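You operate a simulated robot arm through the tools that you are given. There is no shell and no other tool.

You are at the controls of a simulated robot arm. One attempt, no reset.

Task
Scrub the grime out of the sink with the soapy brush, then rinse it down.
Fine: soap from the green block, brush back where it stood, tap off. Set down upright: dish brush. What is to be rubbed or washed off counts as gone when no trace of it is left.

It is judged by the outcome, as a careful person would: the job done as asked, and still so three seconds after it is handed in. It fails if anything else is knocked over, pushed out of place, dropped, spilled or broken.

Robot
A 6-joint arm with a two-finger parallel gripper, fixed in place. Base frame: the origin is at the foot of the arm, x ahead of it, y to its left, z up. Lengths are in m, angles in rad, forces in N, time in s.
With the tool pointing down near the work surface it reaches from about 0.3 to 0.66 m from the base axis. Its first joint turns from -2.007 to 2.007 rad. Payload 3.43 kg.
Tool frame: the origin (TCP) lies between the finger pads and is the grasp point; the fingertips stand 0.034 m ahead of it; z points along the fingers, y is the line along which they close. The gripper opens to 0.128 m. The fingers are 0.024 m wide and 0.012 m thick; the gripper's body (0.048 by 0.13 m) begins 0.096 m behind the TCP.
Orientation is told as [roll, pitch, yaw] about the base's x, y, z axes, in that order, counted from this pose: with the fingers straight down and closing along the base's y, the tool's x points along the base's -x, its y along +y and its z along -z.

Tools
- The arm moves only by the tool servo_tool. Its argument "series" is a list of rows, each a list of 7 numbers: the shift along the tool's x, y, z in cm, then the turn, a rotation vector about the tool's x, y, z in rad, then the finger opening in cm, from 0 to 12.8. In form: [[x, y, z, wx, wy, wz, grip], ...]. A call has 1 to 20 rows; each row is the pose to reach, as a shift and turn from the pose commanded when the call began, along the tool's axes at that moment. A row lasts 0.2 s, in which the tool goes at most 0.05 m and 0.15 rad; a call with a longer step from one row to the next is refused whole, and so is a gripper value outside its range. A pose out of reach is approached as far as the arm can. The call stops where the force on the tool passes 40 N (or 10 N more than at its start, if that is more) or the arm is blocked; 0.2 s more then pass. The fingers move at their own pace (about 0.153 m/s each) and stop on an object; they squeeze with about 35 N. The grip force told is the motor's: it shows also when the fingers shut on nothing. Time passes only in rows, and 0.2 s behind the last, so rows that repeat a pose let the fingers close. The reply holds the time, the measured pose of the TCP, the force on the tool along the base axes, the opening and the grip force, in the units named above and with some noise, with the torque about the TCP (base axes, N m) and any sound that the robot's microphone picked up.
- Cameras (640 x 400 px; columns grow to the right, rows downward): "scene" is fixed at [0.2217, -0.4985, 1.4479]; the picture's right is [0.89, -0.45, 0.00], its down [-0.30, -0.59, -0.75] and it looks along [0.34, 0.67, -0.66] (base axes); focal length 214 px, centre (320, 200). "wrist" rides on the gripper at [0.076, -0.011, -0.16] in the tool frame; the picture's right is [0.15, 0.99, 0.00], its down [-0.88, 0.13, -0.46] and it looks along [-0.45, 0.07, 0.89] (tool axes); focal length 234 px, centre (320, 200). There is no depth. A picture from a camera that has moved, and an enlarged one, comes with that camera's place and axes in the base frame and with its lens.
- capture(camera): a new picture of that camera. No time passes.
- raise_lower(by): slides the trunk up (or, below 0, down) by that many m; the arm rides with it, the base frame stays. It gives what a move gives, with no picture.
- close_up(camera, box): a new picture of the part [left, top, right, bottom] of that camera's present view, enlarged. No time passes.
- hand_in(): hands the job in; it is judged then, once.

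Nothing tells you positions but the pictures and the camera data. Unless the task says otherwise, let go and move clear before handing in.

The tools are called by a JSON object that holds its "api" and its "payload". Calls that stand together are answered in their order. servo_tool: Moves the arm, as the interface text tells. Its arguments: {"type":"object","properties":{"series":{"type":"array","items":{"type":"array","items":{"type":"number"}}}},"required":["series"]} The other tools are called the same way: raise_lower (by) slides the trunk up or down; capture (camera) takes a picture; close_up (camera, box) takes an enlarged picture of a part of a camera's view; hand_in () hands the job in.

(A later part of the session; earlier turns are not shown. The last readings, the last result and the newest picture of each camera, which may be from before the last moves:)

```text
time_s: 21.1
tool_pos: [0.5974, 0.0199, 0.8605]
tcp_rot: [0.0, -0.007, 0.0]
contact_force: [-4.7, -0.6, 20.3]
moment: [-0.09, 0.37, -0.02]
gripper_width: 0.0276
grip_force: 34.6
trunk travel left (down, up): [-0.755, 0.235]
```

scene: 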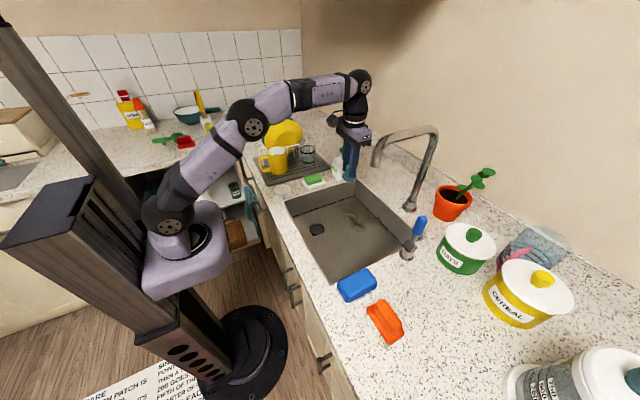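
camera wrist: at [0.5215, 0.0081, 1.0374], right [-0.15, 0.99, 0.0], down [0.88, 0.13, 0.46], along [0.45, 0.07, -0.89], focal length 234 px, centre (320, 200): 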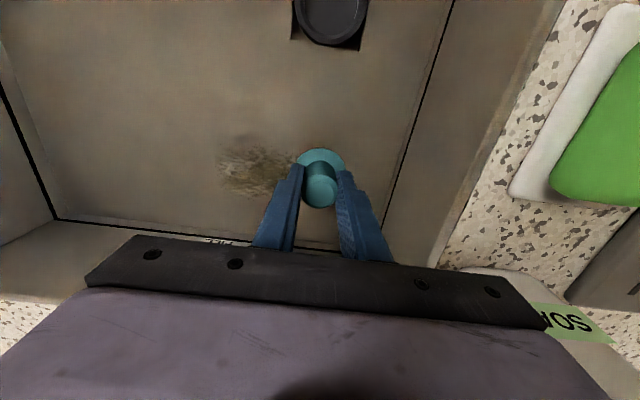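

In contact at about 20 N. I'll scrub with a first back-and-forth pass along the stain.

{"api": "servo_tool", "payload": {"series": [[0, 0, -0.08, 0, 0, 0, 0], [0, 1.5, -0.08, 0, 0, 0, 0], [0, 3, -0.08, 0, 0, 0, 0], [0, 1.5, -0.08, 0, 0, 0, 0], [0, 0, -0.08, 0, 0, 0, 0], [0, -1.5, -0.08, 0, 0, 0, 0], [0, -3, -0.08, 0, 0, 0, 0], [0, -4.5, -0.08, 0, 0, 0, 0], [0, -6, -0.08, 0, 0, 0, 0], [0, -7.5, -0.08, 0, 0, 0, 0], [-0.8, -7.5, -0.08, 0, 0, 0, 0], [-1.5, -7.5, -0.08, 0, 0, 0, 0], [-1.5, -6, -0.08, 0, 0, 0, 0], [-1.5, -4.5, -0.08, 0, 0, 0, 0], [-1.5, -3, -0.08, 0, 0, 0, 0], [-1.5, -1.5, -0.08, 0, 0, 0, 0], [-1.5, 0, -0.08, 0, 0, 0, 0], [-1.5, 1.5, -0.08, 0, 0, 0, 0], [-1.5, 3, -0.08, 0, 0, 0, 0]]}}

{"api": "close_up", "payload": {"camera": "scene", "box": [300, 140, 400, 260]}}

{"api": "capture", "payload": {"camera": "wrist"}}

```text
time_s: 25.1
tool_pos: [0.6104, 0.0455, 0.8613]
tcp_rot: [0.0, -0.003, 0.002]
contact_force: [-1.1, -13.8, 21.6]
moment: [-0.72, -0.11, -0.07]
gripper_width: 0.0274
grip_force: 35.1
trunk travel left (down, up): [-0.755, 0.235]
```

```text
3.33 times, centred on (350, 200) of scene
camera zoom: at [0.2217, -0.4985, 1.4479], right [0.89, -0.45, 0.0], down [-0.3, -0.59, -0.75], along [0.34, 0.67, -0.66], focal length 715 px, centre (220, 200)
```

zoom: 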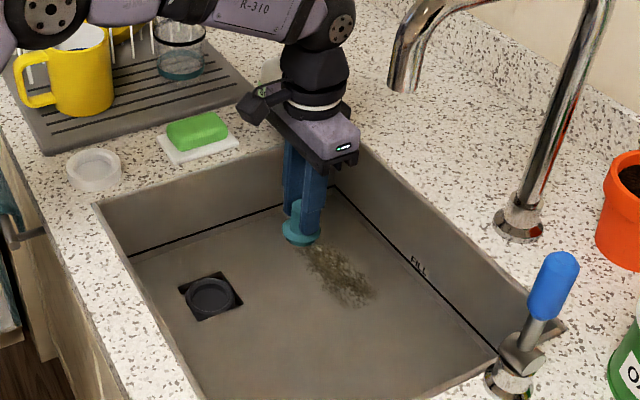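

```text
taken
camera wrist: at [0.5349, 0.0341, 1.0213], right [-0.15, 0.99, 0.0], down [0.88, 0.13, 0.46], along [0.45, 0.07, -0.89], focal length 234 px, centre (320, 200)
```

wrist: 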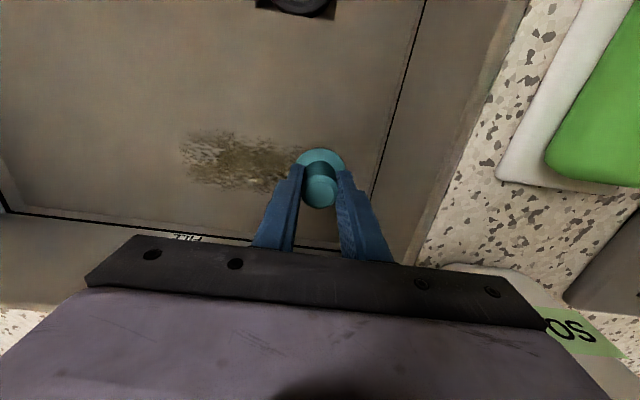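

I'll compare the stain closely with how it looked before.

{"api": "close_up", "payload": {"camera": "scene", "box": [320, 190, 370, 230]}}

{"api": "close_up", "payload": {"camera": "wrist", "box": [160, 110, 360, 220]}}

```text
10.00 times, centred on (345, 210) of scene
camera zoom: at [0.2217, -0.4985, 1.4479], right [0.89, -0.45, 0.0], down [-0.3, -0.59, -0.75], along [0.34, 0.67, -0.66], focal length 2145 px, centre (70, 100)
```

zoom: 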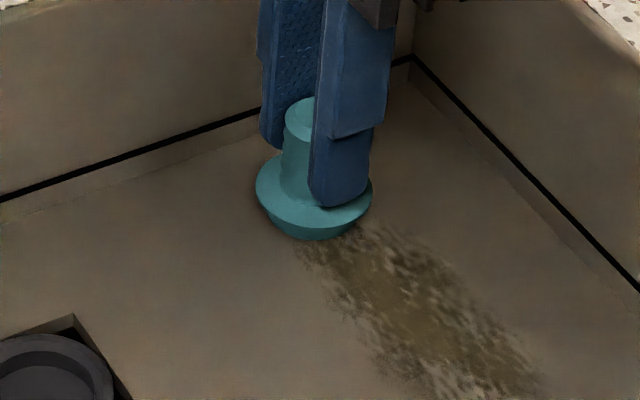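

```text
3.20 times, centred on (260, 165) of wrist
camera zoom: at [0.5349, 0.0341, 1.0213], right [-0.15, 0.99, 0.0], down [0.88, 0.13, 0.46], along [0.45, 0.07, -0.89], focal length 749 px, centre (512, 312)
```

zoom: 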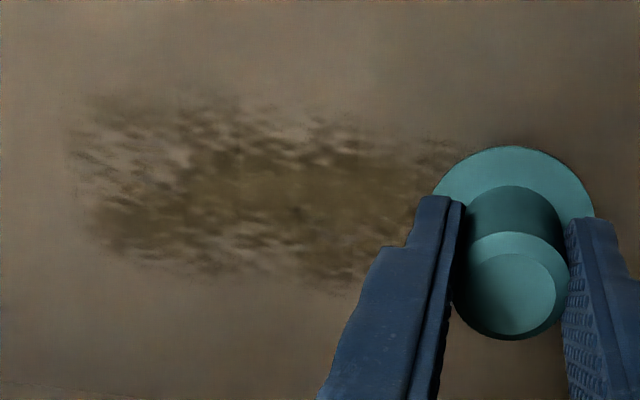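

Hard to tell yet; it may be slightly paler. I'll make several more passes over the middle of the stain with a little less force.

{"api": "servo_tool", "payload": {"series": [[-0.5, 0, -0.06, 0, 0, 0, 0], [-1, -1, -0.06, 0, 0, 0, 0], [-1, -3, -0.06, 0, 0, 0, 0], [-1, -5, -0.06, 0, 0, 0, 0], [-1, -7, -0.06, 0, 0, 0, 0], [-1, -9, -0.06, 0, 0, 0, 0], [-1, -10.3, -0.06, 0, 0, 0, 0], [-1.6, -9, -0.06, 0, 0, 0, 0], [-1.6, -7, -0.06, 0, 0, 0, 0], [-1.6, -5, -0.06, 0, 0, 0, 0], [-1.6, -3, -0.06, 0, 0, 0, 0], [-1.6, -1, -0.06, 0, 0, 0, 0], [-2.2, 0, -0.06, 0, 0, 0, 0], [-2.2, -1, -0.06, 0, 0, 0, 0], [-2.2, -3, -0.06, 0, 0, 0, 0], [-2.2, -5, -0.06, 0, 0, 0, 0], [-2.2, -7, -0.06, 0, 0, 0, 0], [-2.2, -9, -0.06, 0, 0, 0, 0], [-2.2, -10.3, -0.06, 0, 0, 0, 0]]}}

{"api": "close_up", "payload": {"camera": "scene", "box": [300, 130, 420, 250]}}

{"api": "capture", "payload": {"camera": "wrist"}}

{"api": "close_up", "payload": {"camera": "scene", "box": [320, 190, 370, 230]}}

```text
time_s: 25.9
tool_pos: [0.6143, 0.0455, 0.8602]
tcp_rot: [0.012, 0.004, 0.018]
contact_force: [-26.8, 7.1, 10.7]
moment: [-1.87, -4.22, 0.86]
gripper_width: 0.0273
grip_force: 35.3
trunk travel left (down, up): [-0.755, 0.235]
stopped in row 3: the force on the tool passed its limit at 47 N (the readings are from after the stop); the commanded pose is now the measured one
```

```text
3.33 times, centred on (360, 190) of scene
camera zoom: at [0.2217, -0.4985, 1.4479], right [0.89, -0.45, 0.0], down [-0.3, -0.59, -0.75], along [0.34, 0.67, -0.66], focal length 715 px, centre (187, 233)
```

zoom: 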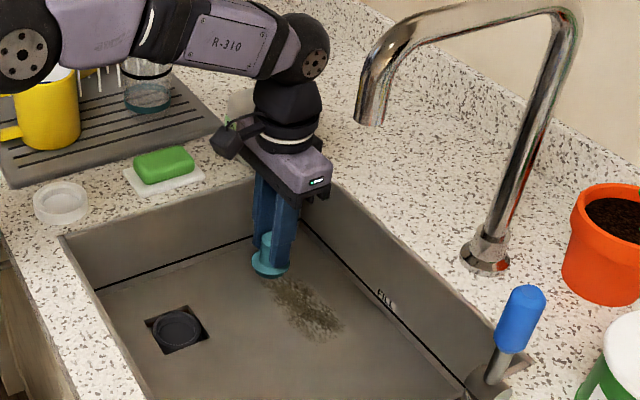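

```text
taken
camera wrist: at [0.5404, 0.0297, 1.0218], right [-0.16, 0.99, 0.01], down [0.88, 0.14, 0.45], along [0.45, 0.09, -0.89], focal length 234 px, centre (320, 200)
```

wrist: 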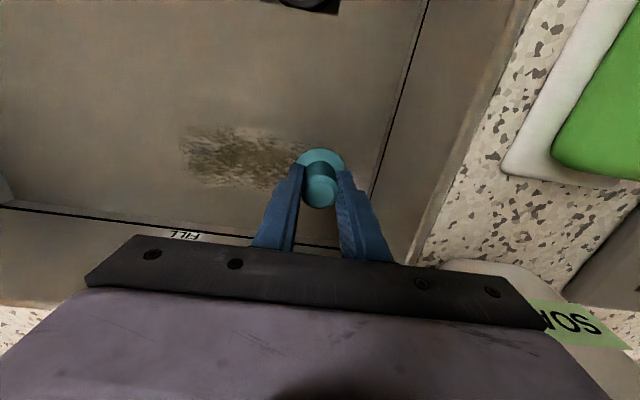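

```text
10.00 times, centred on (345, 210) of scene
camera zoom: at [0.2217, -0.4985, 1.4479], right [0.89, -0.45, 0.0], down [-0.3, -0.59, -0.75], along [0.34, 0.67, -0.66], focal length 2145 px, centre (70, 100)
```

zoom: 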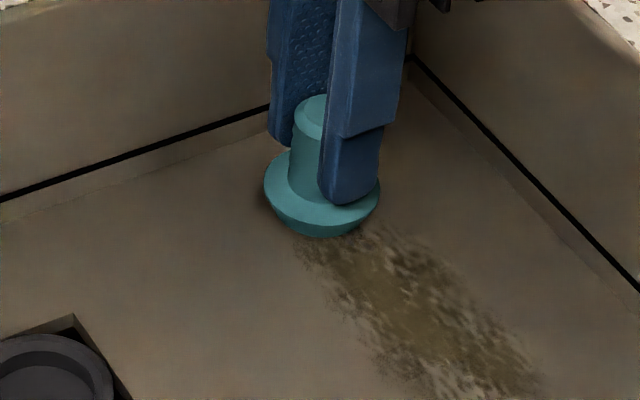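

The gripper's palm has met something at about z 1.02 on its +x/+y side — most likely the soap dispenser's nozzle. I'll back off right away toward the base and check the dispenser.

{"api": "servo_tool", "payload": {"series": [[0.8, -0.3, -0.3, 0, 0, 0, 0], [2, -1.5, -1, 0, 0, 0, 0], [3, -3, -2, 0, 0, 0, 0], [3, -3, -2, 0, 0, 0, 0]]}}

{"api": "close_up", "payload": {"camera": "scene", "box": [300, 130, 380, 200]}}

{"api": "capture", "payload": {"camera": "wrist"}}

{"api": "capture", "payload": {"camera": "scene"}}

```text
time_s: 26.9
tool_pos: [0.591, 0.0127, 0.8792]
tcp_rot: [0.012, 0.005, 0.009]
contact_force: [0.1, 0.1, -0.6]
moment: [0.03, -0.04, 0.01]
gripper_width: 0.0273
grip_force: 34.7
trunk travel left (down, up): [-0.755, 0.235]
```

```text
5.71 times, centred on (340, 165) of scene
camera zoom: at [0.2217, -0.4985, 1.4479], right [0.89, -0.45, 0.0], down [-0.3, -0.59, -0.75], along [0.34, 0.67, -0.66], focal length 1226 px, centre (206, 400)
```

zoom: 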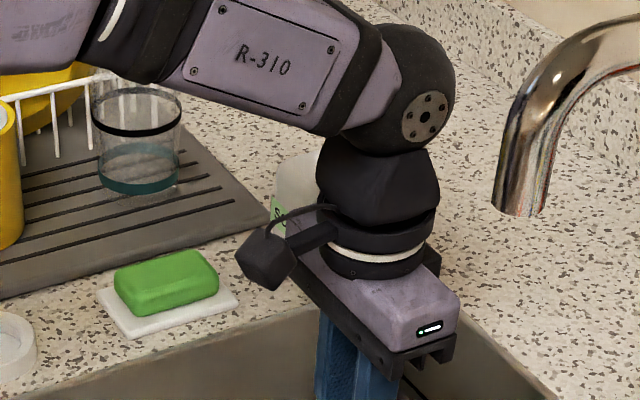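

```text
taken
camera wrist: at [0.5157, -0.0037, 1.0396], right [-0.16, 0.99, 0.01], down [0.88, 0.13, 0.45], along [0.45, 0.08, -0.89], focal length 234 px, centre (320, 200)
```

wrist: 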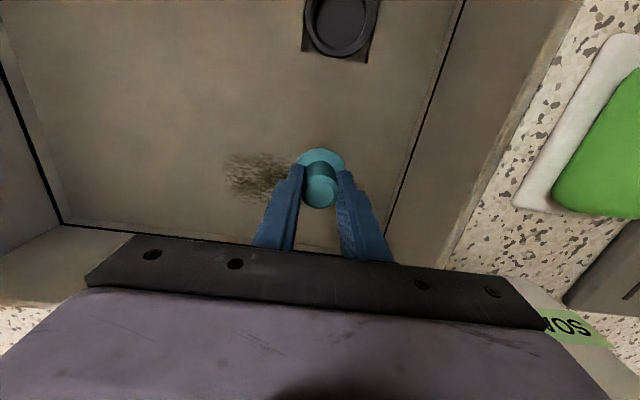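

```text
taken
```

scene: 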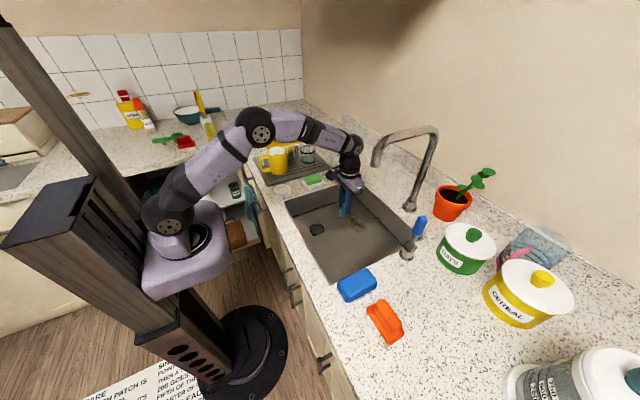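

I've backed off; now I'll lift away to get a clear view of the dispenser.

{"api": "servo_tool", "payload": {"series": [[2, -1, -4, 0, 0, 0, 0], [5, -2, -8, 0, 0, 0, 0], [9, -3, -12, 0, 0, 0, 0], [13, -4, -14, 0, 0, 0, 0], [16, -4, -15, 0, 0, 0, 0], [16, -4, -15, 0, 0, 0, 0]]}}

{"api": "close_up", "payload": {"camera": "scene", "box": [270, 120, 360, 200]}}

{"api": "capture", "payload": {"camera": "wrist"}}

```text
refused: row 2 steps farther than a row can; nothing moved
```

```text
5.00 times, centred on (315, 160) of scene
camera zoom: at [0.2217, -0.4985, 1.4479], right [0.89, -0.45, 0.0], down [-0.3, -0.59, -0.75], along [0.34, 0.67, -0.66], focal length 1072 px, centre (345, 400)
```

zoom: 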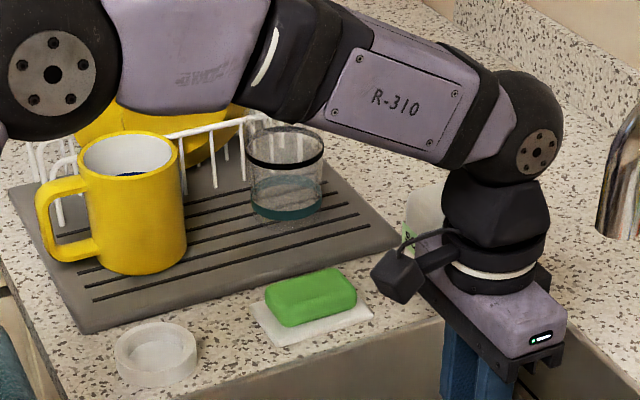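

```text
taken
camera wrist: at [0.5157, -0.0037, 1.0396], right [-0.16, 0.99, 0.01], down [0.88, 0.13, 0.45], along [0.45, 0.08, -0.89], focal length 234 px, centre (320, 200)
```

wrist: 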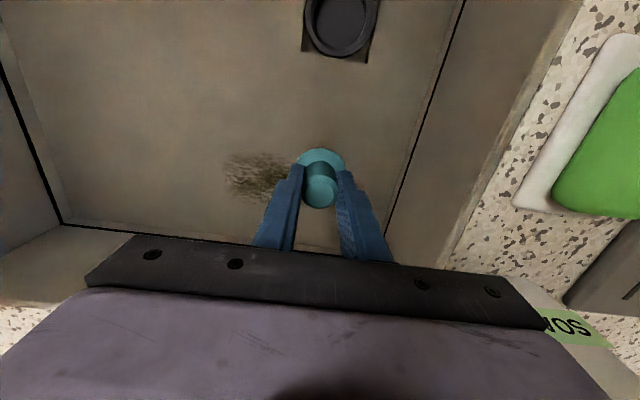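

{"api": "servo_tool", "payload": {"series": [[1.5, -0.7, -3, 0, 0, 0, 0], [4, -1.5, -6.5, 0, 0, 0, 0], [7, -2.2, -10, 0, 0, 0, 0], [10, -3, -13, 0, 0, 0, 0], [13, -3.5, -15, 0, 0, 0, 0], [16, -4, -16, 0, 0, 0, 0], [16, -4, -16, 0, 0, 0, 0]]}}

{"api": "close_up", "payload": {"camera": "scene", "box": [270, 120, 360, 200]}}

{"api": "capture", "payload": {"camera": "wrist"}}

```text
time_s: 28.5
tool_pos: [0.4332, -0.0335, 1.0409]
tcp_rot: [0.014, 0.005, 0.011]
contact_force: [0.3, -0.1, -0.3]
moment: [0.01, 0.06, 0.0]
gripper_width: 0.0275
grip_force: 34.6
trunk travel left (down, up): [-0.755, 0.235]
```

```text
5.00 times, centred on (315, 160) of scene
camera zoom: at [0.2217, -0.4985, 1.4479], right [0.89, -0.45, 0.0], down [-0.3, -0.59, -0.75], along [0.34, 0.67, -0.66], focal length 1072 px, centre (345, 400)
```

zoom: 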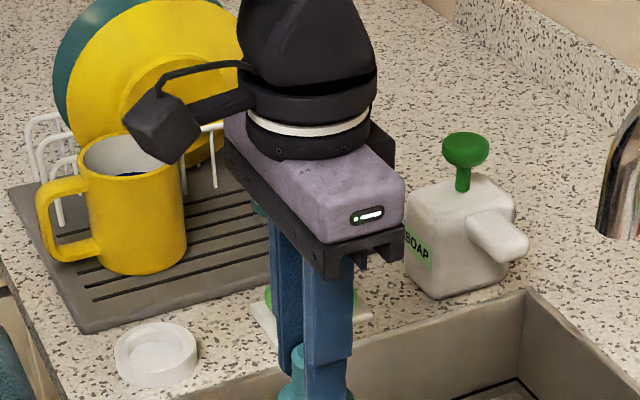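

```text
taken
camera wrist: at [0.3588, -0.0487, 1.2015], right [-0.16, 0.99, 0.01], down [0.88, 0.13, 0.45], along [0.44, 0.08, -0.89], focal length 234 px, centre (320, 200)
```

wrist: 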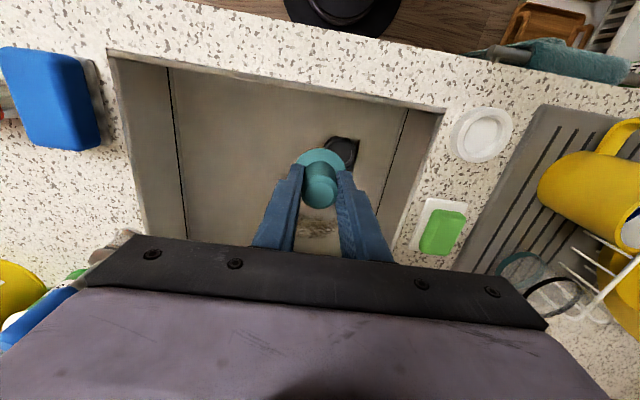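

The dispenser looks exactly as before, so no harm done; I'll keep the palm clear of its nozzle (near [0.66, 0.095, 0.97]) from now on. Let me check the stain.

{"api": "close_up", "payload": {"camera": "scene", "box": [300, 180, 400, 250]}}

{"api": "servo_tool", "payload": {"series": [[2, -1, -2, 0, 0, 0, 0], [4, -3, -4, 0, 0, 0, 0], [5, -6, -5, 0, 0, 0, 0], [5, -9, -5, -0.013, -0.005, 0.01, 0], [5, -9, -5, -0.013, -0.005, 0.01, 0]]}}

{"api": "close_up", "payload": {"camera": "scene", "box": [300, 180, 400, 250]}}

{"api": "capture", "payload": {"camera": "wrist"}}

```text
5.71 times, centred on (350, 215) of scene
camera zoom: at [0.2217, -0.4985, 1.4479], right [0.89, -0.45, 0.0], down [-0.3, -0.59, -0.75], along [0.34, 0.67, -0.66], focal length 1226 px, centre (149, 114)
```

zoom: 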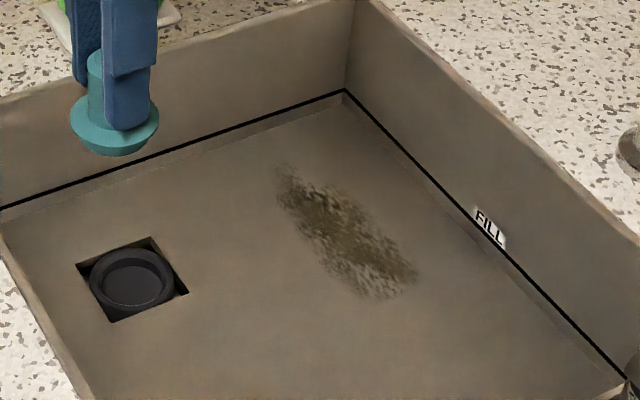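

```text
time_s: 29.7
tool_pos: [0.3833, -0.1257, 1.0848]
tcp_rot: [0.027, 0.0, 0.002]
contact_force: [-1.1, 0.9, -0.5]
moment: [0.02, -0.02, -0.02]
gripper_width: 0.0273
grip_force: 35.3
trunk travel left (down, up): [-0.755, 0.235]
```

```text
5.71 times, centred on (350, 215) of scene
camera zoom: at [0.2217, -0.4985, 1.4479], right [0.89, -0.45, 0.0], down [-0.3, -0.59, -0.75], along [0.34, 0.67, -0.66], focal length 1226 px, centre (149, 114)
```

zoom: 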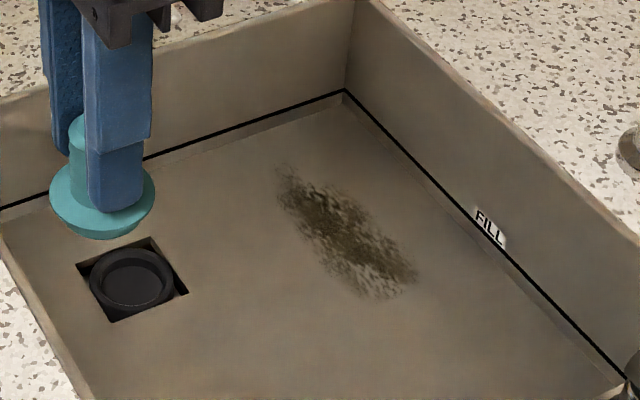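

```text
taken
camera wrist: at [0.3078, -0.142, 1.2453], right [-0.15, 0.99, 0.03], down [0.88, 0.12, 0.46], along [0.45, 0.09, -0.89], focal length 234 px, centre (320, 200)
```

wrist: 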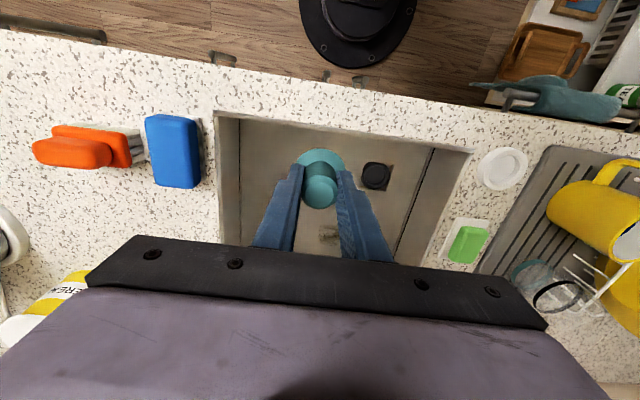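

I can't tell whether the brush carries soap, so I'll tilt the tool in free space to show the brush's underside to the fixed camera.

{"api": "servo_tool", "payload": {"series": [[-1, 2, -2, 0.1, 0, 0, 0], [-2, 4, -4, 0.2, 0, 0, 0], [-3, 6, -6, 0.34, 0, 0, 0], [-4, 8, -7, 0.48, 0, 0, 0], [-5, 10, -8, 0.62, 0, 0, 0], [-6, 12, -8, 0.76, 0, 0, 0], [-6.7, 12.6, -8, 0.9, 0, 0, 0], [-6.7, 12.6, -8, 1.04, 0, 0, 0], [-6.7, 12.6, -8, 1.15, 0, 0, 0], [-6.7, 12.6, -8, 1.15, 0, 0, 0]]}}

{"api": "capture", "payload": {"camera": "scene"}}

```text
time_s: 31.9
tool_pos: [0.45, 0.002, 1.1694]
tcp_rot: [-1.128, -0.001, 0.0]
contact_force: [-0.6, 0.0, -0.6]
moment: [0.03, 0.01, -0.03]
gripper_width: 0.0275
grip_force: 34.9
trunk travel left (down, up): [-0.755, 0.235]
```

```text
taken
```

scene: 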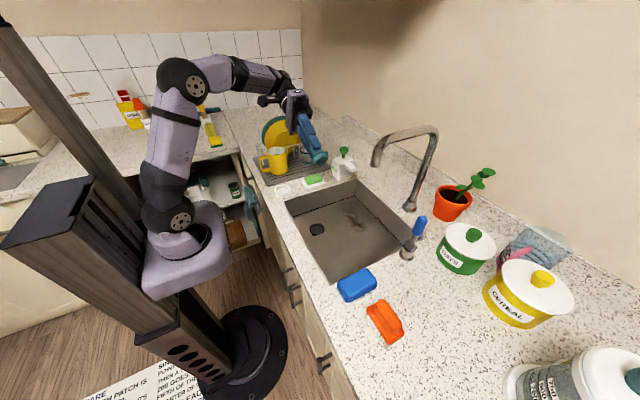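

{"api": "close_up", "payload": {"camera": "scene", "box": [295, 130, 345, 180]}}

{"api": "close_up", "payload": {"camera": "scene", "box": [290, 175, 400, 260]}}

```text
8.00 times, centred on (320, 155) of scene
camera zoom: at [0.2217, -0.4985, 1.4479], right [0.89, -0.45, 0.0], down [-0.3, -0.59, -0.75], along [0.34, 0.67, -0.66], focal length 1716 px, centre (320, 560)
```

zoom: 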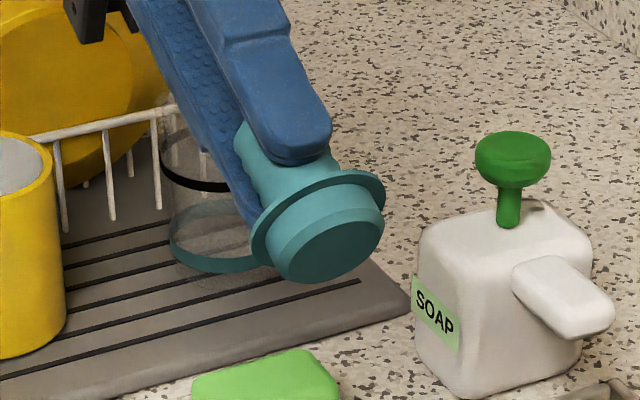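

```text
4.71 times, centred on (345, 218) of scene
camera zoom: at [0.2217, -0.4985, 1.4479], right [0.89, -0.45, 0.0], down [-0.3, -0.59, -0.75], along [0.34, 0.67, -0.66], focal length 1009 px, centre (202, 118)
```

zoom: 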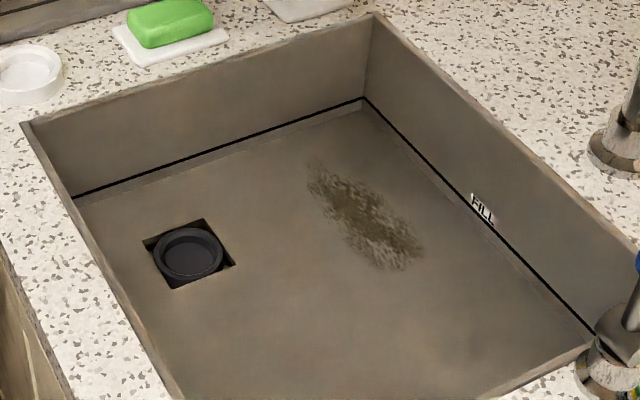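

The underside of this teal piece is smooth, with no bristles. Its stepped shape and width match the drain opening, so it's probably the sink plug and not a brush. The orange piece next to the blue block does seem to have bristles, so I'll compare both closely.

{"api": "close_up", "payload": {"camera": "scene", "box": [308, 148, 332, 168]}}

{"api": "close_up", "payload": {"camera": "scene", "box": [360, 290, 410, 350]}}

{"api": "close_up", "payload": {"camera": "scene", "box": [300, 215, 332, 241]}}

{"api": "close_up", "payload": {"camera": "scene", "box": [330, 260, 385, 310]}}

{"api": "close_up", "payload": {"camera": "scene", "box": [265, 175, 300, 205]}}

```text
16.00 times, centred on (320, 158) of scene
camera zoom: at [0.2217, -0.4985, 1.4479], right [0.89, -0.45, 0.0], down [-0.3, -0.59, -0.75], along [0.34, 0.67, -0.66], focal length 3432 px, centre (320, 872)
```

zoom: 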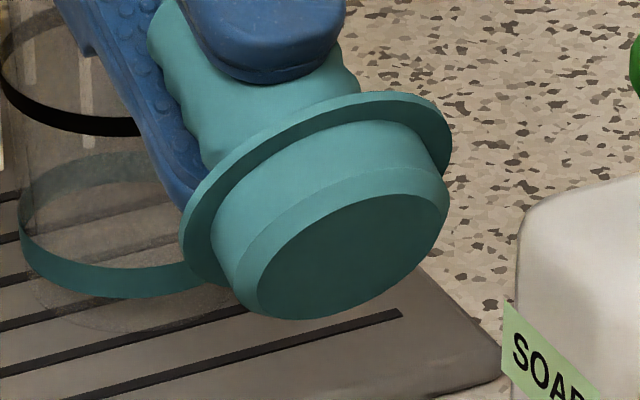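

```text
6.67 times, centred on (385, 320) of scene
camera zoom: at [0.2217, -0.4985, 1.4479], right [0.89, -0.45, 0.0], down [-0.3, -0.59, -0.75], along [0.34, 0.67, -0.66], focal length 1430 px, centre (-113, -600)
```

zoom: 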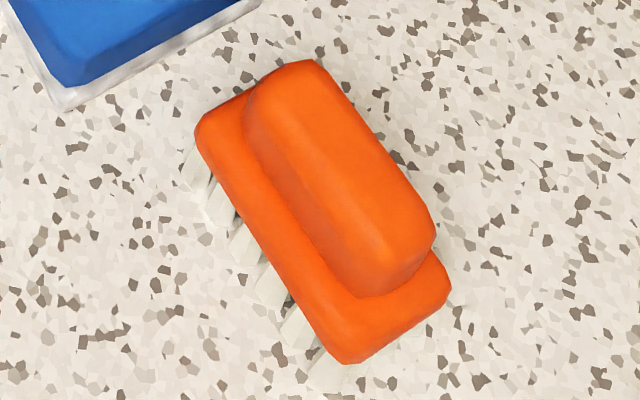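

```text
15.38 times, centred on (316, 228) of scene
camera zoom: at [0.2217, -0.4985, 1.4479], right [0.89, -0.45, 0.0], down [-0.3, -0.59, -0.75], along [0.34, 0.67, -0.66], focal length 3300 px, centre (382, -231)
```

zoom: 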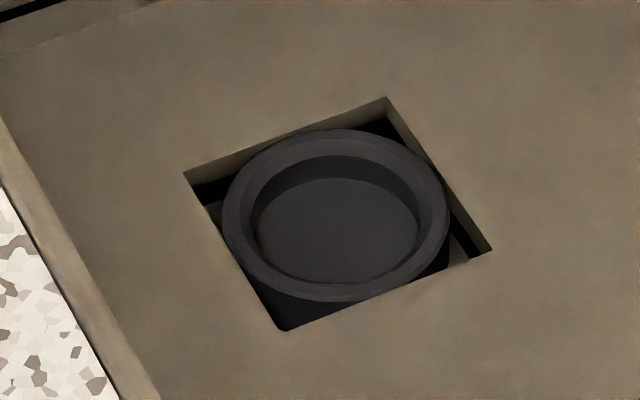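

```text
8.00 times, centred on (358, 285) of scene
camera zoom: at [0.2217, -0.4985, 1.4479], right [0.89, -0.45, 0.0], down [-0.3, -0.59, -0.75], along [0.34, 0.67, -0.66], focal length 1716 px, centre (20, -480)
```

zoom: 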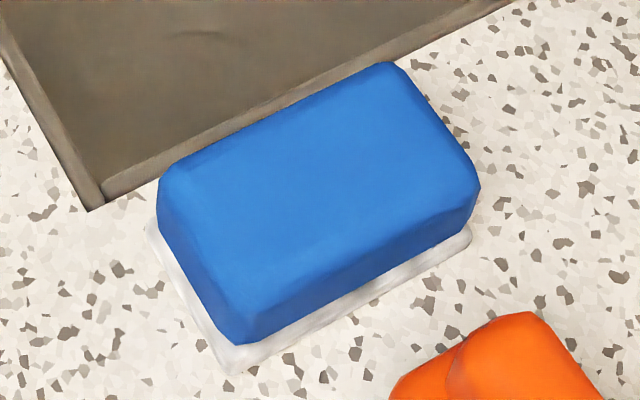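

```text
13.33 times, centred on (282, 190) of scene
camera zoom: at [0.2217, -0.4985, 1.4479], right [0.89, -0.45, 0.0], down [-0.3, -0.59, -0.75], along [0.34, 0.67, -0.66], focal length 2860 px, centre (820, 333)
```

zoom: 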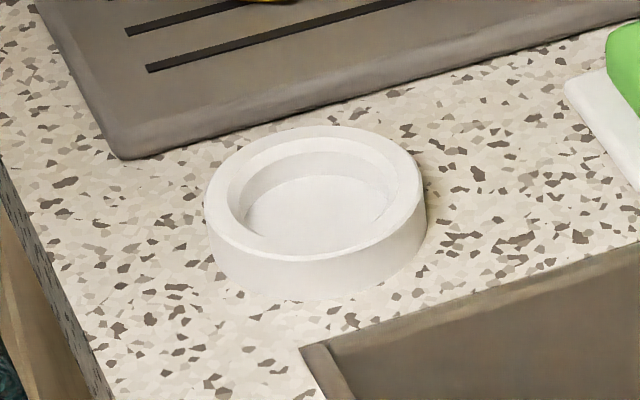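

That settles it: the teal piece is the sink plug on its stand, and the orange one with white bristles is the dish brush. I'll put the plug back exactly where it was, starting by turning the tool upright again.

{"api": "servo_tool", "payload": {"series": [[0, 0, 0, -0.14, 0, 0, 0], [0, 0, 0, -0.28, 0, 0, 0], [0, 0, 0, -0.42, 0, 0, 0], [0, 0, 0, -0.56, 0, 0, 0], [0, 0, 0, -0.7, 0, 0, 0], [0, 0, 0, -0.84, 0, 0, 0], [0, 0, 0, -0.98, 0, 0, 0], [0, 0, 0, -1.12, 0, 0, 0], [0, 0, 0, -1.128, 0, 0, 0], [0, 0, 0, -1.128, 0, 0, 0]]}}

```text
time_s: 34.1
tool_pos: [0.4495, 0.0008, 1.1699]
tcp_rot: [0.007, 0.002, 0.003]
contact_force: [0.4, 0.0, -0.5]
moment: [0.0, -0.02, -0.02]
gripper_width: 0.0277
grip_force: 35.2
trunk travel left (down, up): [-0.755, 0.235]
```

{"api": "servo_tool", "payload": {"series": [[1, 3, 0, 0.006, 0, 0, 0], [2.5, 6.5, 1, 0.006, 0, 0, 0], [4, 10, 2, 0.006, 0, 0, 0], [5.5, 13.5, 4, 0.006, 0, 0, 0], [6.6, 15.4, 7, 0.006, 0, 0, 0], [6.6, 15.4, 10, 0.006, 0, 0, 0], [6.6, 15.4, 12.5, 0.006, 0, 0, 0], [6.6, 15.4, 12.5, 0.006, 0, 0, 0]]}}

{"api": "close_up", "payload": {"camera": "wrist", "box": [240, 80, 400, 230]}}

{"api": "close_up", "payload": {"camera": "scene", "box": [250, 140, 320, 205]}}

```text
time_s: 35.9
tool_pos: [0.3845, 0.1573, 1.0438]
tcp_rot: [-0.002, 0.001, 0.0]
contact_force: [-0.3, 0.7, 0.2]
moment: [0.0, -0.03, 0.0]
gripper_width: 0.0274
grip_force: 35.3
trunk travel left (down, up): [-0.755, 0.235]
```

```text
2.67 times, centred on (320, 155) of wrist
camera zoom: at [0.3087, 0.1444, 1.2031], right [-0.15, 0.99, 0.0], down [0.88, 0.13, 0.46], along [0.45, 0.07, -0.89], focal length 624 px, centre (320, 320)
```

zoom: 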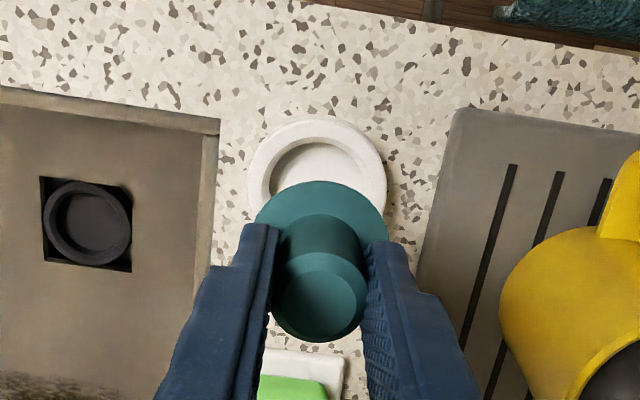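

```text
6.15 times, centred on (285, 172) of scene
camera zoom: at [0.2217, -0.4985, 1.4479], right [0.89, -0.45, 0.0], down [-0.3, -0.59, -0.75], along [0.34, 0.67, -0.66], focal length 1320 px, centre (535, 369)
```

zoom: 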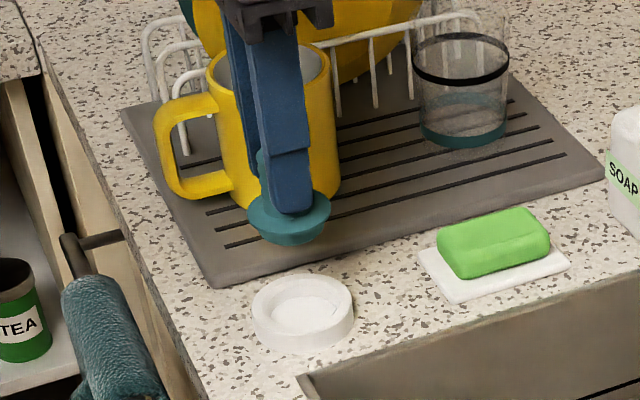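

The plug is still upright and unshifted in the grip. I'll correct y by about 2.5 mm, descend to just above the stand and check alignment.

{"api": "servo_tool", "payload": {"series": [[-0.03, -0.25, 1.5, 0, 0, 0, 0], [-0.03, -0.25, 3, 0, 0, 0, 0], [-0.03, -0.25, 4.2, 0, 0, 0, 0], [-0.03, -0.25, 4.2, 0, 0, 0, 0]]}}

{"api": "close_up", "payload": {"camera": "wrist", "box": [240, 80, 400, 230]}}

{"api": "close_up", "payload": {"camera": "scene", "box": [260, 160, 305, 205]}}

```text
time_s: 36.9
tool_pos: [0.3844, 0.1526, 1.0024]
tcp_rot: [-0.003, 0.002, -0.001]
contact_force: [-0.4, -0.4, -1.1]
moment: [0.02, 0.02, 0.02]
gripper_width: 0.0273
grip_force: 34.6
trunk travel left (down, up): [-0.755, 0.235]
```

```text
2.67 times, centred on (320, 155) of wrist
camera zoom: at [0.3092, 0.1411, 1.1631], right [-0.15, 0.99, 0.0], down [0.88, 0.13, 0.46], along [0.45, 0.07, -0.89], focal length 624 px, centre (320, 320)
```

zoom: 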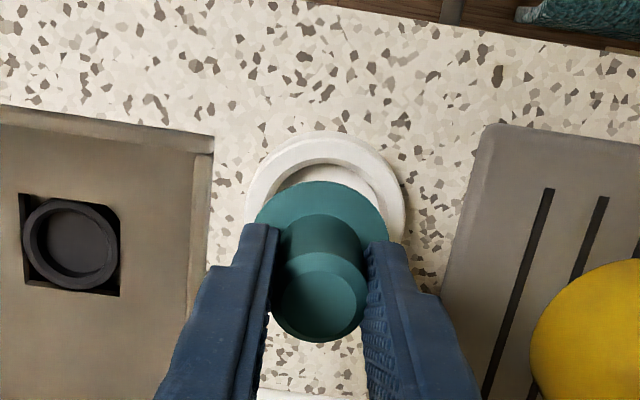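

```text
8.89 times, centred on (282, 182) of scene
camera zoom: at [0.2217, -0.4985, 1.4479], right [0.89, -0.45, 0.0], down [-0.3, -0.59, -0.75], along [0.34, 0.67, -0.66], focal length 1906 px, centre (653, 356)
```

zoom: 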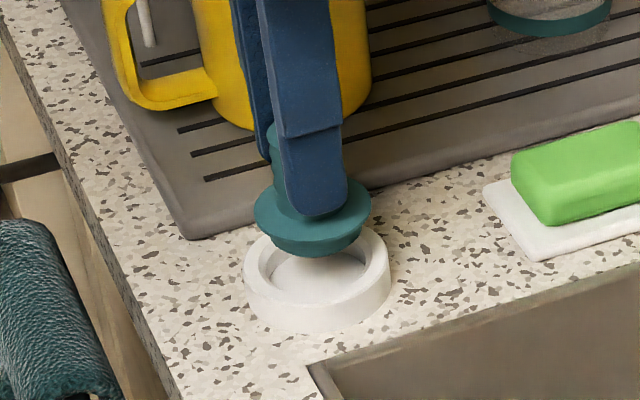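

Alignment is within about 1 mm; a small +y correction and I'll lower it into the stand.

{"api": "servo_tool", "payload": {"series": [[0, 0.12, 0.5, 0, 0, 0, 0], [0, 0.12, 1.2, 0, 0, 0, 0], [0, 0.12, 1.9, 0, 0, 0, 0], [0, 0.12, 2.3, 0, 0, 0, 0]]}}

{"api": "close_up", "payload": {"camera": "scene", "box": [260, 160, 305, 205]}}

{"api": "close_up", "payload": {"camera": "wrist", "box": [240, 80, 400, 230]}}

```text
time_s: 37.9
tool_pos: [0.3846, 0.1536, 0.9789]
tcp_rot: [-0.002, -0.002, 0.003]
contact_force: [0.3, -0.7, -0.5]
moment: [0.06, 0.05, 0.01]
gripper_width: 0.0273
grip_force: 34.5
trunk travel left (down, up): [-0.755, 0.235]
```

```text
8.89 times, centred on (282, 182) of scene
camera zoom: at [0.2217, -0.4985, 1.4479], right [0.89, -0.45, 0.0], down [-0.3, -0.59, -0.75], along [0.34, 0.67, -0.66], focal length 1906 px, centre (653, 356)
```

zoom: 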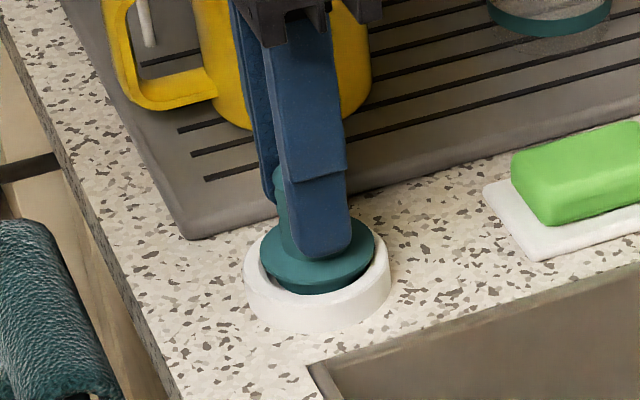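

```text
2.67 times, centred on (320, 155) of wrist
camera zoom: at [0.3089, 0.1421, 1.1408], right [-0.15, 0.99, 0.0], down [0.88, 0.13, 0.46], along [0.45, 0.07, -0.89], focal length 624 px, centre (320, 320)
```

zoom: 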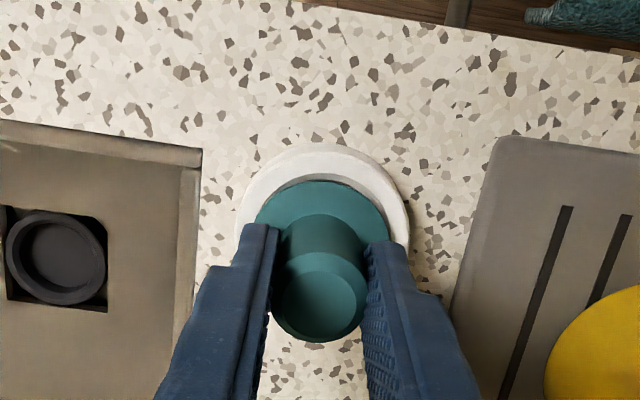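

{"api": "servo_tool", "payload": {"series": [[0, 0, 0.15, 0, 0, 0, 0], [0, 0, 0.3, 0, 0, 0, 0], [0, 0, 0.3, 0, 0, 0, 0]]}}

```text
time_s: 38.7
tool_pos: [0.3832, 0.1532, 0.9774]
tcp_rot: [-0.001, -0.001, 0.0]
contact_force: [-0.6, 0.4, -0.1]
moment: [-0.01, -0.01, 0.03]
gripper_width: 0.0271
grip_force: 34.9
trunk travel left (down, up): [-0.755, 0.235]
```

{"api": "servo_tool", "payload": {"series": [[0, 0, 0.1, 0, 0, 0, 0], [0, 0, 0.2, 0, 0, 0, 0], [0, 0, 0.2, 0, 0, 0, 0]]}}

```text
time_s: 39.5
tool_pos: [0.3845, 0.1551, 0.9759]
tcp_rot: [-0.001, 0.0, 0.003]
contact_force: [0.5, 0.6, -0.5]
moment: [-0.03, -0.01, 0.01]
gripper_width: 0.0272
grip_force: 35.0
trunk travel left (down, up): [-0.755, 0.235]
```

{"api": "servo_tool", "payload": {"series": [[0, 0, 0.1, 0, 0, 0, 0], [0, 0, 0.15, 0, 0, 0, 0], [0, 0, 0.15, 0, 0, 0, 0]]}}

{"api": "close_up", "payload": {"camera": "scene", "box": [260, 160, 305, 205]}}

```text
time_s: 40.3
tool_pos: [0.384, 0.1545, 0.9755]
tcp_rot: [0.001, -0.003, 0.001]
contact_force: [-0.6, -0.1, 11.4]
moment: [0.0, -0.15, -0.02]
gripper_width: 0.0272
grip_force: 35.6
trunk travel left (down, up): [-0.755, 0.235]
```

```text
8.89 times, centred on (282, 182) of scene
camera zoom: at [0.2217, -0.4985, 1.4479], right [0.89, -0.45, 0.0], down [-0.3, -0.59, -0.75], along [0.34, 0.67, -0.66], focal length 1906 px, centre (653, 356)
```

zoom: 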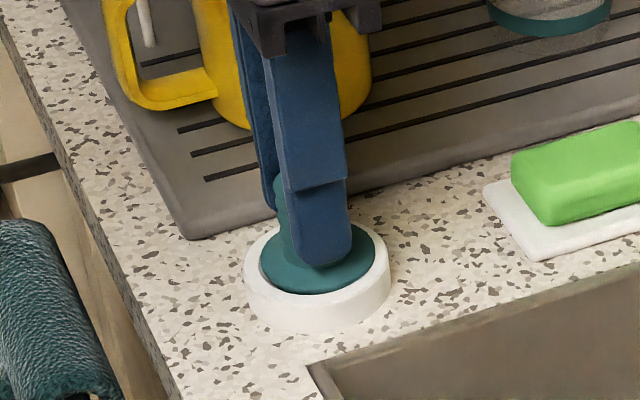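

The plug is seated at the same height as at the start. I'll relieve the press, open, and lift away.

{"api": "servo_tool", "payload": {"series": [[0, 0, -0.12, 0, 0, 0, 0], [0, 0, -0.12, 0, 0, 0, 3.5], [0, 0, -0.12, 0, 0, 0, 6], [0, 0, -0.12, 0, 0, 0, 6], [0, 0, -2, 0, 0, 0, 6], [0, 0, -5, 0, 0, 0, 6], [0, 0, -9, 0, 0, 0, 6], [0, 0, -13, 0, 0, 0, 6], [0, 0, -13, 0, 0, 0, 6]]}}

{"api": "close_up", "payload": {"camera": "scene", "box": [260, 160, 305, 205]}}

{"api": "capture", "payload": {"camera": "wrist"}}

```text
time_s: 42.3
tool_pos: [0.3852, 0.1556, 1.103]
tcp_rot: [-0.001, -0.001, 0.001]
contact_force: [-0.6, 0.5, 0.7]
moment: [0.0, 0.0, -0.01]
gripper_width: 0.0601
grip_force: 0.1
trunk travel left (down, up): [-0.755, 0.235]
```

```text
8.89 times, centred on (282, 182) of scene
camera zoom: at [0.2217, -0.4985, 1.4479], right [0.89, -0.45, 0.0], down [-0.3, -0.59, -0.75], along [0.34, 0.67, -0.66], focal length 1906 px, centre (653, 356)
```

zoom: 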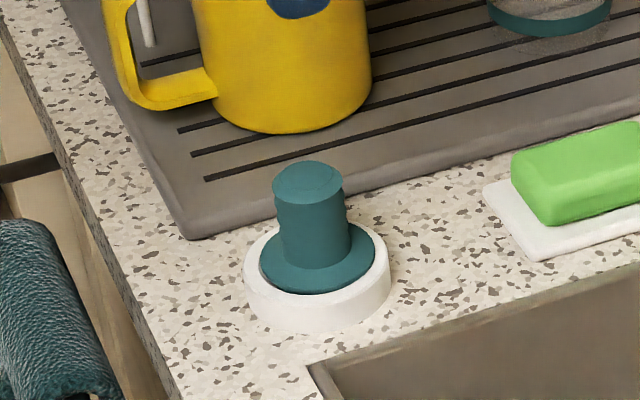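

```text
taken
camera wrist: at [0.3091, 0.1435, 1.2645], right [-0.15, 0.99, 0.0], down [0.88, 0.13, 0.46], along [0.45, 0.07, -0.89], focal length 234 px, centre (320, 200)
```

wrist: 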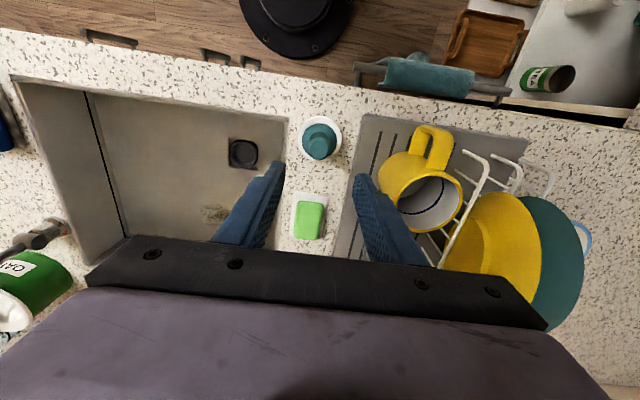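

The plug is back on its stand, upright. Now I'll move over to the orange brush near [0.43, -0.42], staying well inside the spout, and look at it.

{"api": "servo_tool", "payload": {"series": [[0, -3, -2, 0, 0, 0, 8], [0, -7, -4, 0, 0, 0, 10], [0, -11.5, -5, 0, 0, 0, 10], [0, -16, -5, 0, 0, 0, 10], [0, -20.5, -5, 0, 0, 0, 10], [0, -25, -5, 0, 0, 0, 10], [0, -29.5, -5, 0, 0, 0, 10], [0, -34, -5, 0, 0, 0, 10], [0, -38.5, -5, 0, 0, 0, 10], [0, -43, -5, 0, 0, 0, 10], [-1, -47.5, -5, 0, 0, 0, 10], [-2, -52, -5, 0, 0, 0, 10], [-3, -55, -5, 0, 0, 0, 10], [-4, -57, -5, 0, 0, 0, 10], [-4, -57, -5, 0, 0, 0, 10]]}}

{"api": "capture", "payload": {"camera": "wrist"}}

{"api": "capture", "payload": {"camera": "scene"}}

```text
time_s: 45.5
tool_pos: [0.402, -0.3857, 1.1394]
tcp_rot: [-0.002, 0.0, -0.001]
contact_force: [-0.2, -0.5, 0.4]
moment: [0.03, 0.02, 0.03]
gripper_width: 0.0999
grip_force: 0.0
out of reach, approached as far as the arm can: row 13, 14, 15
trunk travel left (down, up): [-0.755, 0.235]
```

```text
taken
camera wrist: at [0.3265, -0.3977, 1.3012], right [-0.15, 0.99, 0.0], down [0.88, 0.13, 0.46], along [0.45, 0.07, -0.89], focal length 234 px, centre (320, 200)
```

wrist: 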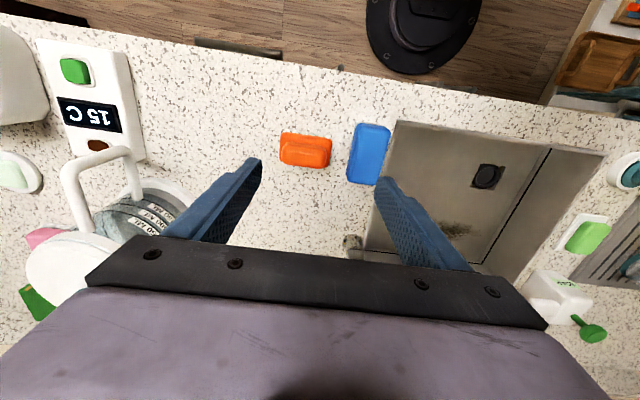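

```text
taken
```

scene: 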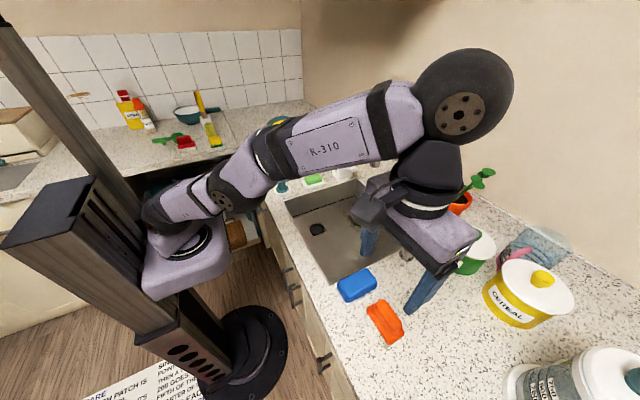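

{"api": "close_up", "payload": {"camera": "wrist", "box": [260, 110, 400, 200]}}

{"api": "close_up", "payload": {"camera": "scene", "box": [360, 290, 410, 350]}}

```text
4.44 times, centred on (330, 155) of wrist
camera zoom: at [0.3265, -0.3977, 1.3012], right [-0.15, 0.99, 0.0], down [0.88, 0.13, 0.46], along [0.45, 0.07, -0.89], focal length 1041 px, centre (276, 400)
```

zoom: 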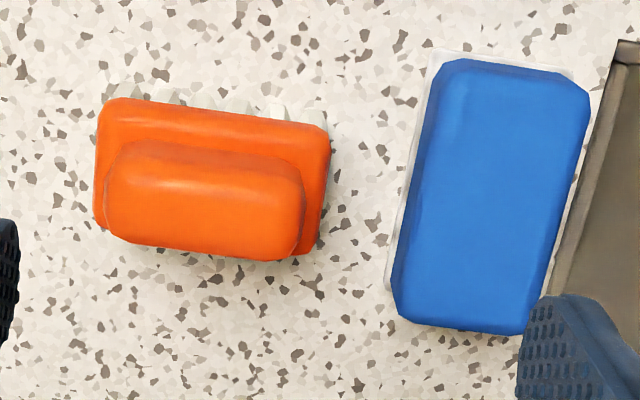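

```text
6.67 times, centred on (385, 320) of scene
camera zoom: at [0.2217, -0.4985, 1.4479], right [0.89, -0.45, 0.0], down [-0.3, -0.59, -0.75], along [0.34, 0.67, -0.66], focal length 1430 px, centre (-113, -600)
```

zoom: 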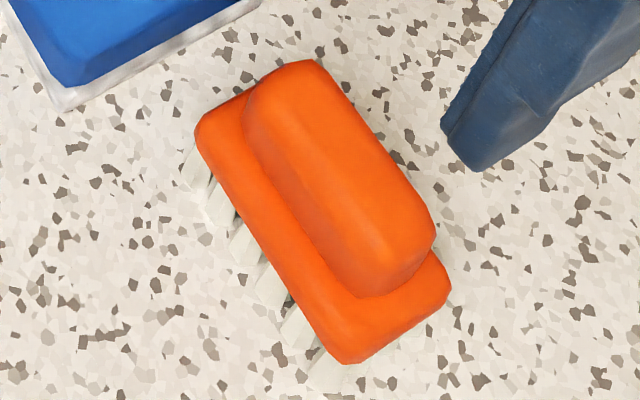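

The brush sits at about [0.429, -0.405], long axis along y, handle bar about 3 cm wide on top (top near z 0.97). The arm was at its reach limit at this height, so I'll drop down a bit first and see where the tool ends up.

{"api": "servo_tool", "payload": {"series": [[0, 0, 2, 0, 0, 0, 10], [0, 0, 4, 0, 0, 0, 10], [0, 0, 6, 0, 0, 0, 10], [0, 0, 6, 0, 0, 0, 10]]}}

```text
time_s: 46.5
tool_pos: [0.402, -0.3887, 1.0793]
tcp_rot: [-0.002, 0.001, 0.0]
contact_force: [0.0, 0.2, -0.4]
moment: [0.0, 0.0, 0.01]
gripper_width: 0.0999
grip_force: 0.1
trunk travel left (down, up): [-0.755, 0.235]
```

{"api": "servo_tool", "payload": {"series": [[-0.3, -0.2, 0, 0, 0, -0.14, 8], [-0.6, -0.4, 0, 0, 0, -0.28, 8], [-0.9, -0.5, 0, 0, 0, -0.42, 8], [-1.2, -0.7, 0, 0, 0, -0.56, 8], [-1.5, -0.9, 0, 0, 0, -0.7, 8], [-1.8, -1.1, 0, 0, 0, -0.84, 8], [-2.1, -1.3, 0, 0, 0, -0.98, 8], [-2.4, -1.5, 0, 0, 0, -1.12, 8], [-2.7, -1.6, 0, 0, 0, -1.26, 8], [-2.8, -1.7, 0, 0, 0, -1.4, 8], [-2.8, -1.7, 0, 0, 0, -1.54, 8], [-2.8, -1.7, 0, 0, 0, -1.571, 8], [-2.8, -1.7, 0, 0, 0, -1.571, 8]]}}

{"api": "capture", "payload": {"camera": "wrist"}}

{"api": "capture", "payload": {"camera": "scene"}}

```text
time_s: 49.3
tool_pos: [0.4314, -0.4041, 1.0783]
tcp_rot: [0.0, 0.001, 1.572]
contact_force: [0.5, -0.6, -1.1]
moment: [-0.02, -0.01, 0.01]
gripper_width: 0.0798
grip_force: 0.1
trunk travel left (down, up): [-0.755, 0.235]
```

```text
taken
camera wrist: at [0.4425, -0.4805, 1.2396], right [-0.99, -0.15, 0.0], down [-0.13, 0.88, 0.45], along [-0.07, 0.45, -0.89], focal length 234 px, centre (320, 200)
```

wrist: 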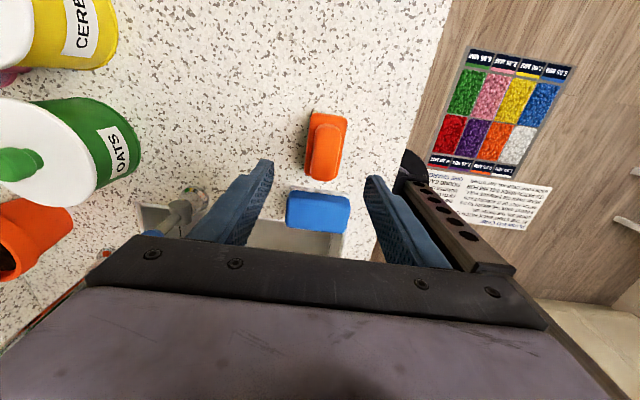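

```text
taken
```

scene: 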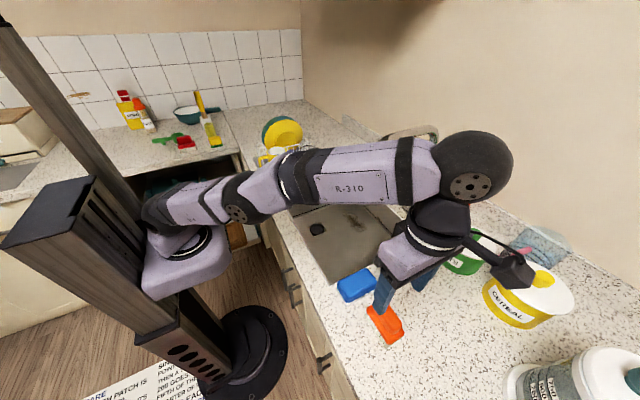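

The tool is turned and over the brush. I'll zoom in for fine alignment.

{"api": "close_up", "payload": {"camera": "wrist", "box": [270, 90, 390, 190]}}

{"api": "close_up", "payload": {"camera": "scene", "box": [355, 260, 425, 350]}}

```text
4.00 times, centred on (330, 140) of wrist
camera zoom: at [0.4425, -0.4805, 1.2396], right [-0.99, -0.15, 0.0], down [-0.13, 0.88, 0.45], along [-0.07, 0.45, -0.89], focal length 937 px, centre (280, 440)
```

zoom: 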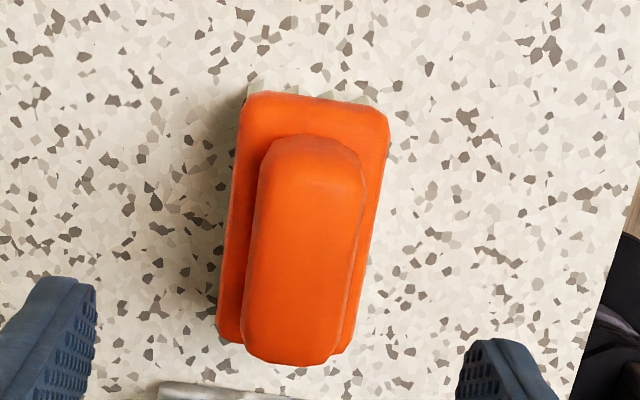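

```text
4.44 times, centred on (390, 305) of scene
camera zoom: at [0.2217, -0.4985, 1.4479], right [0.89, -0.45, 0.0], down [-0.3, -0.59, -0.75], along [0.34, 0.67, -0.66], focal length 953 px, centre (9, -267)
```

zoom: 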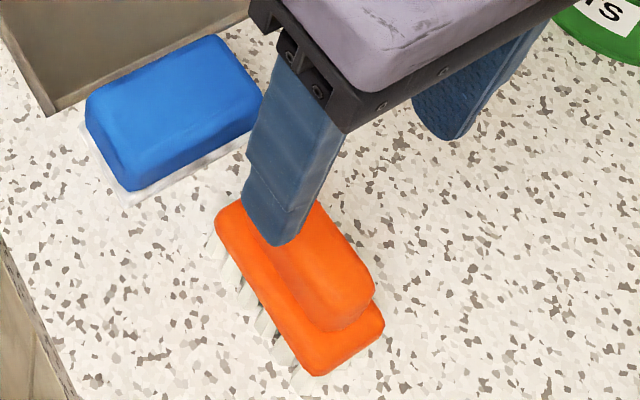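

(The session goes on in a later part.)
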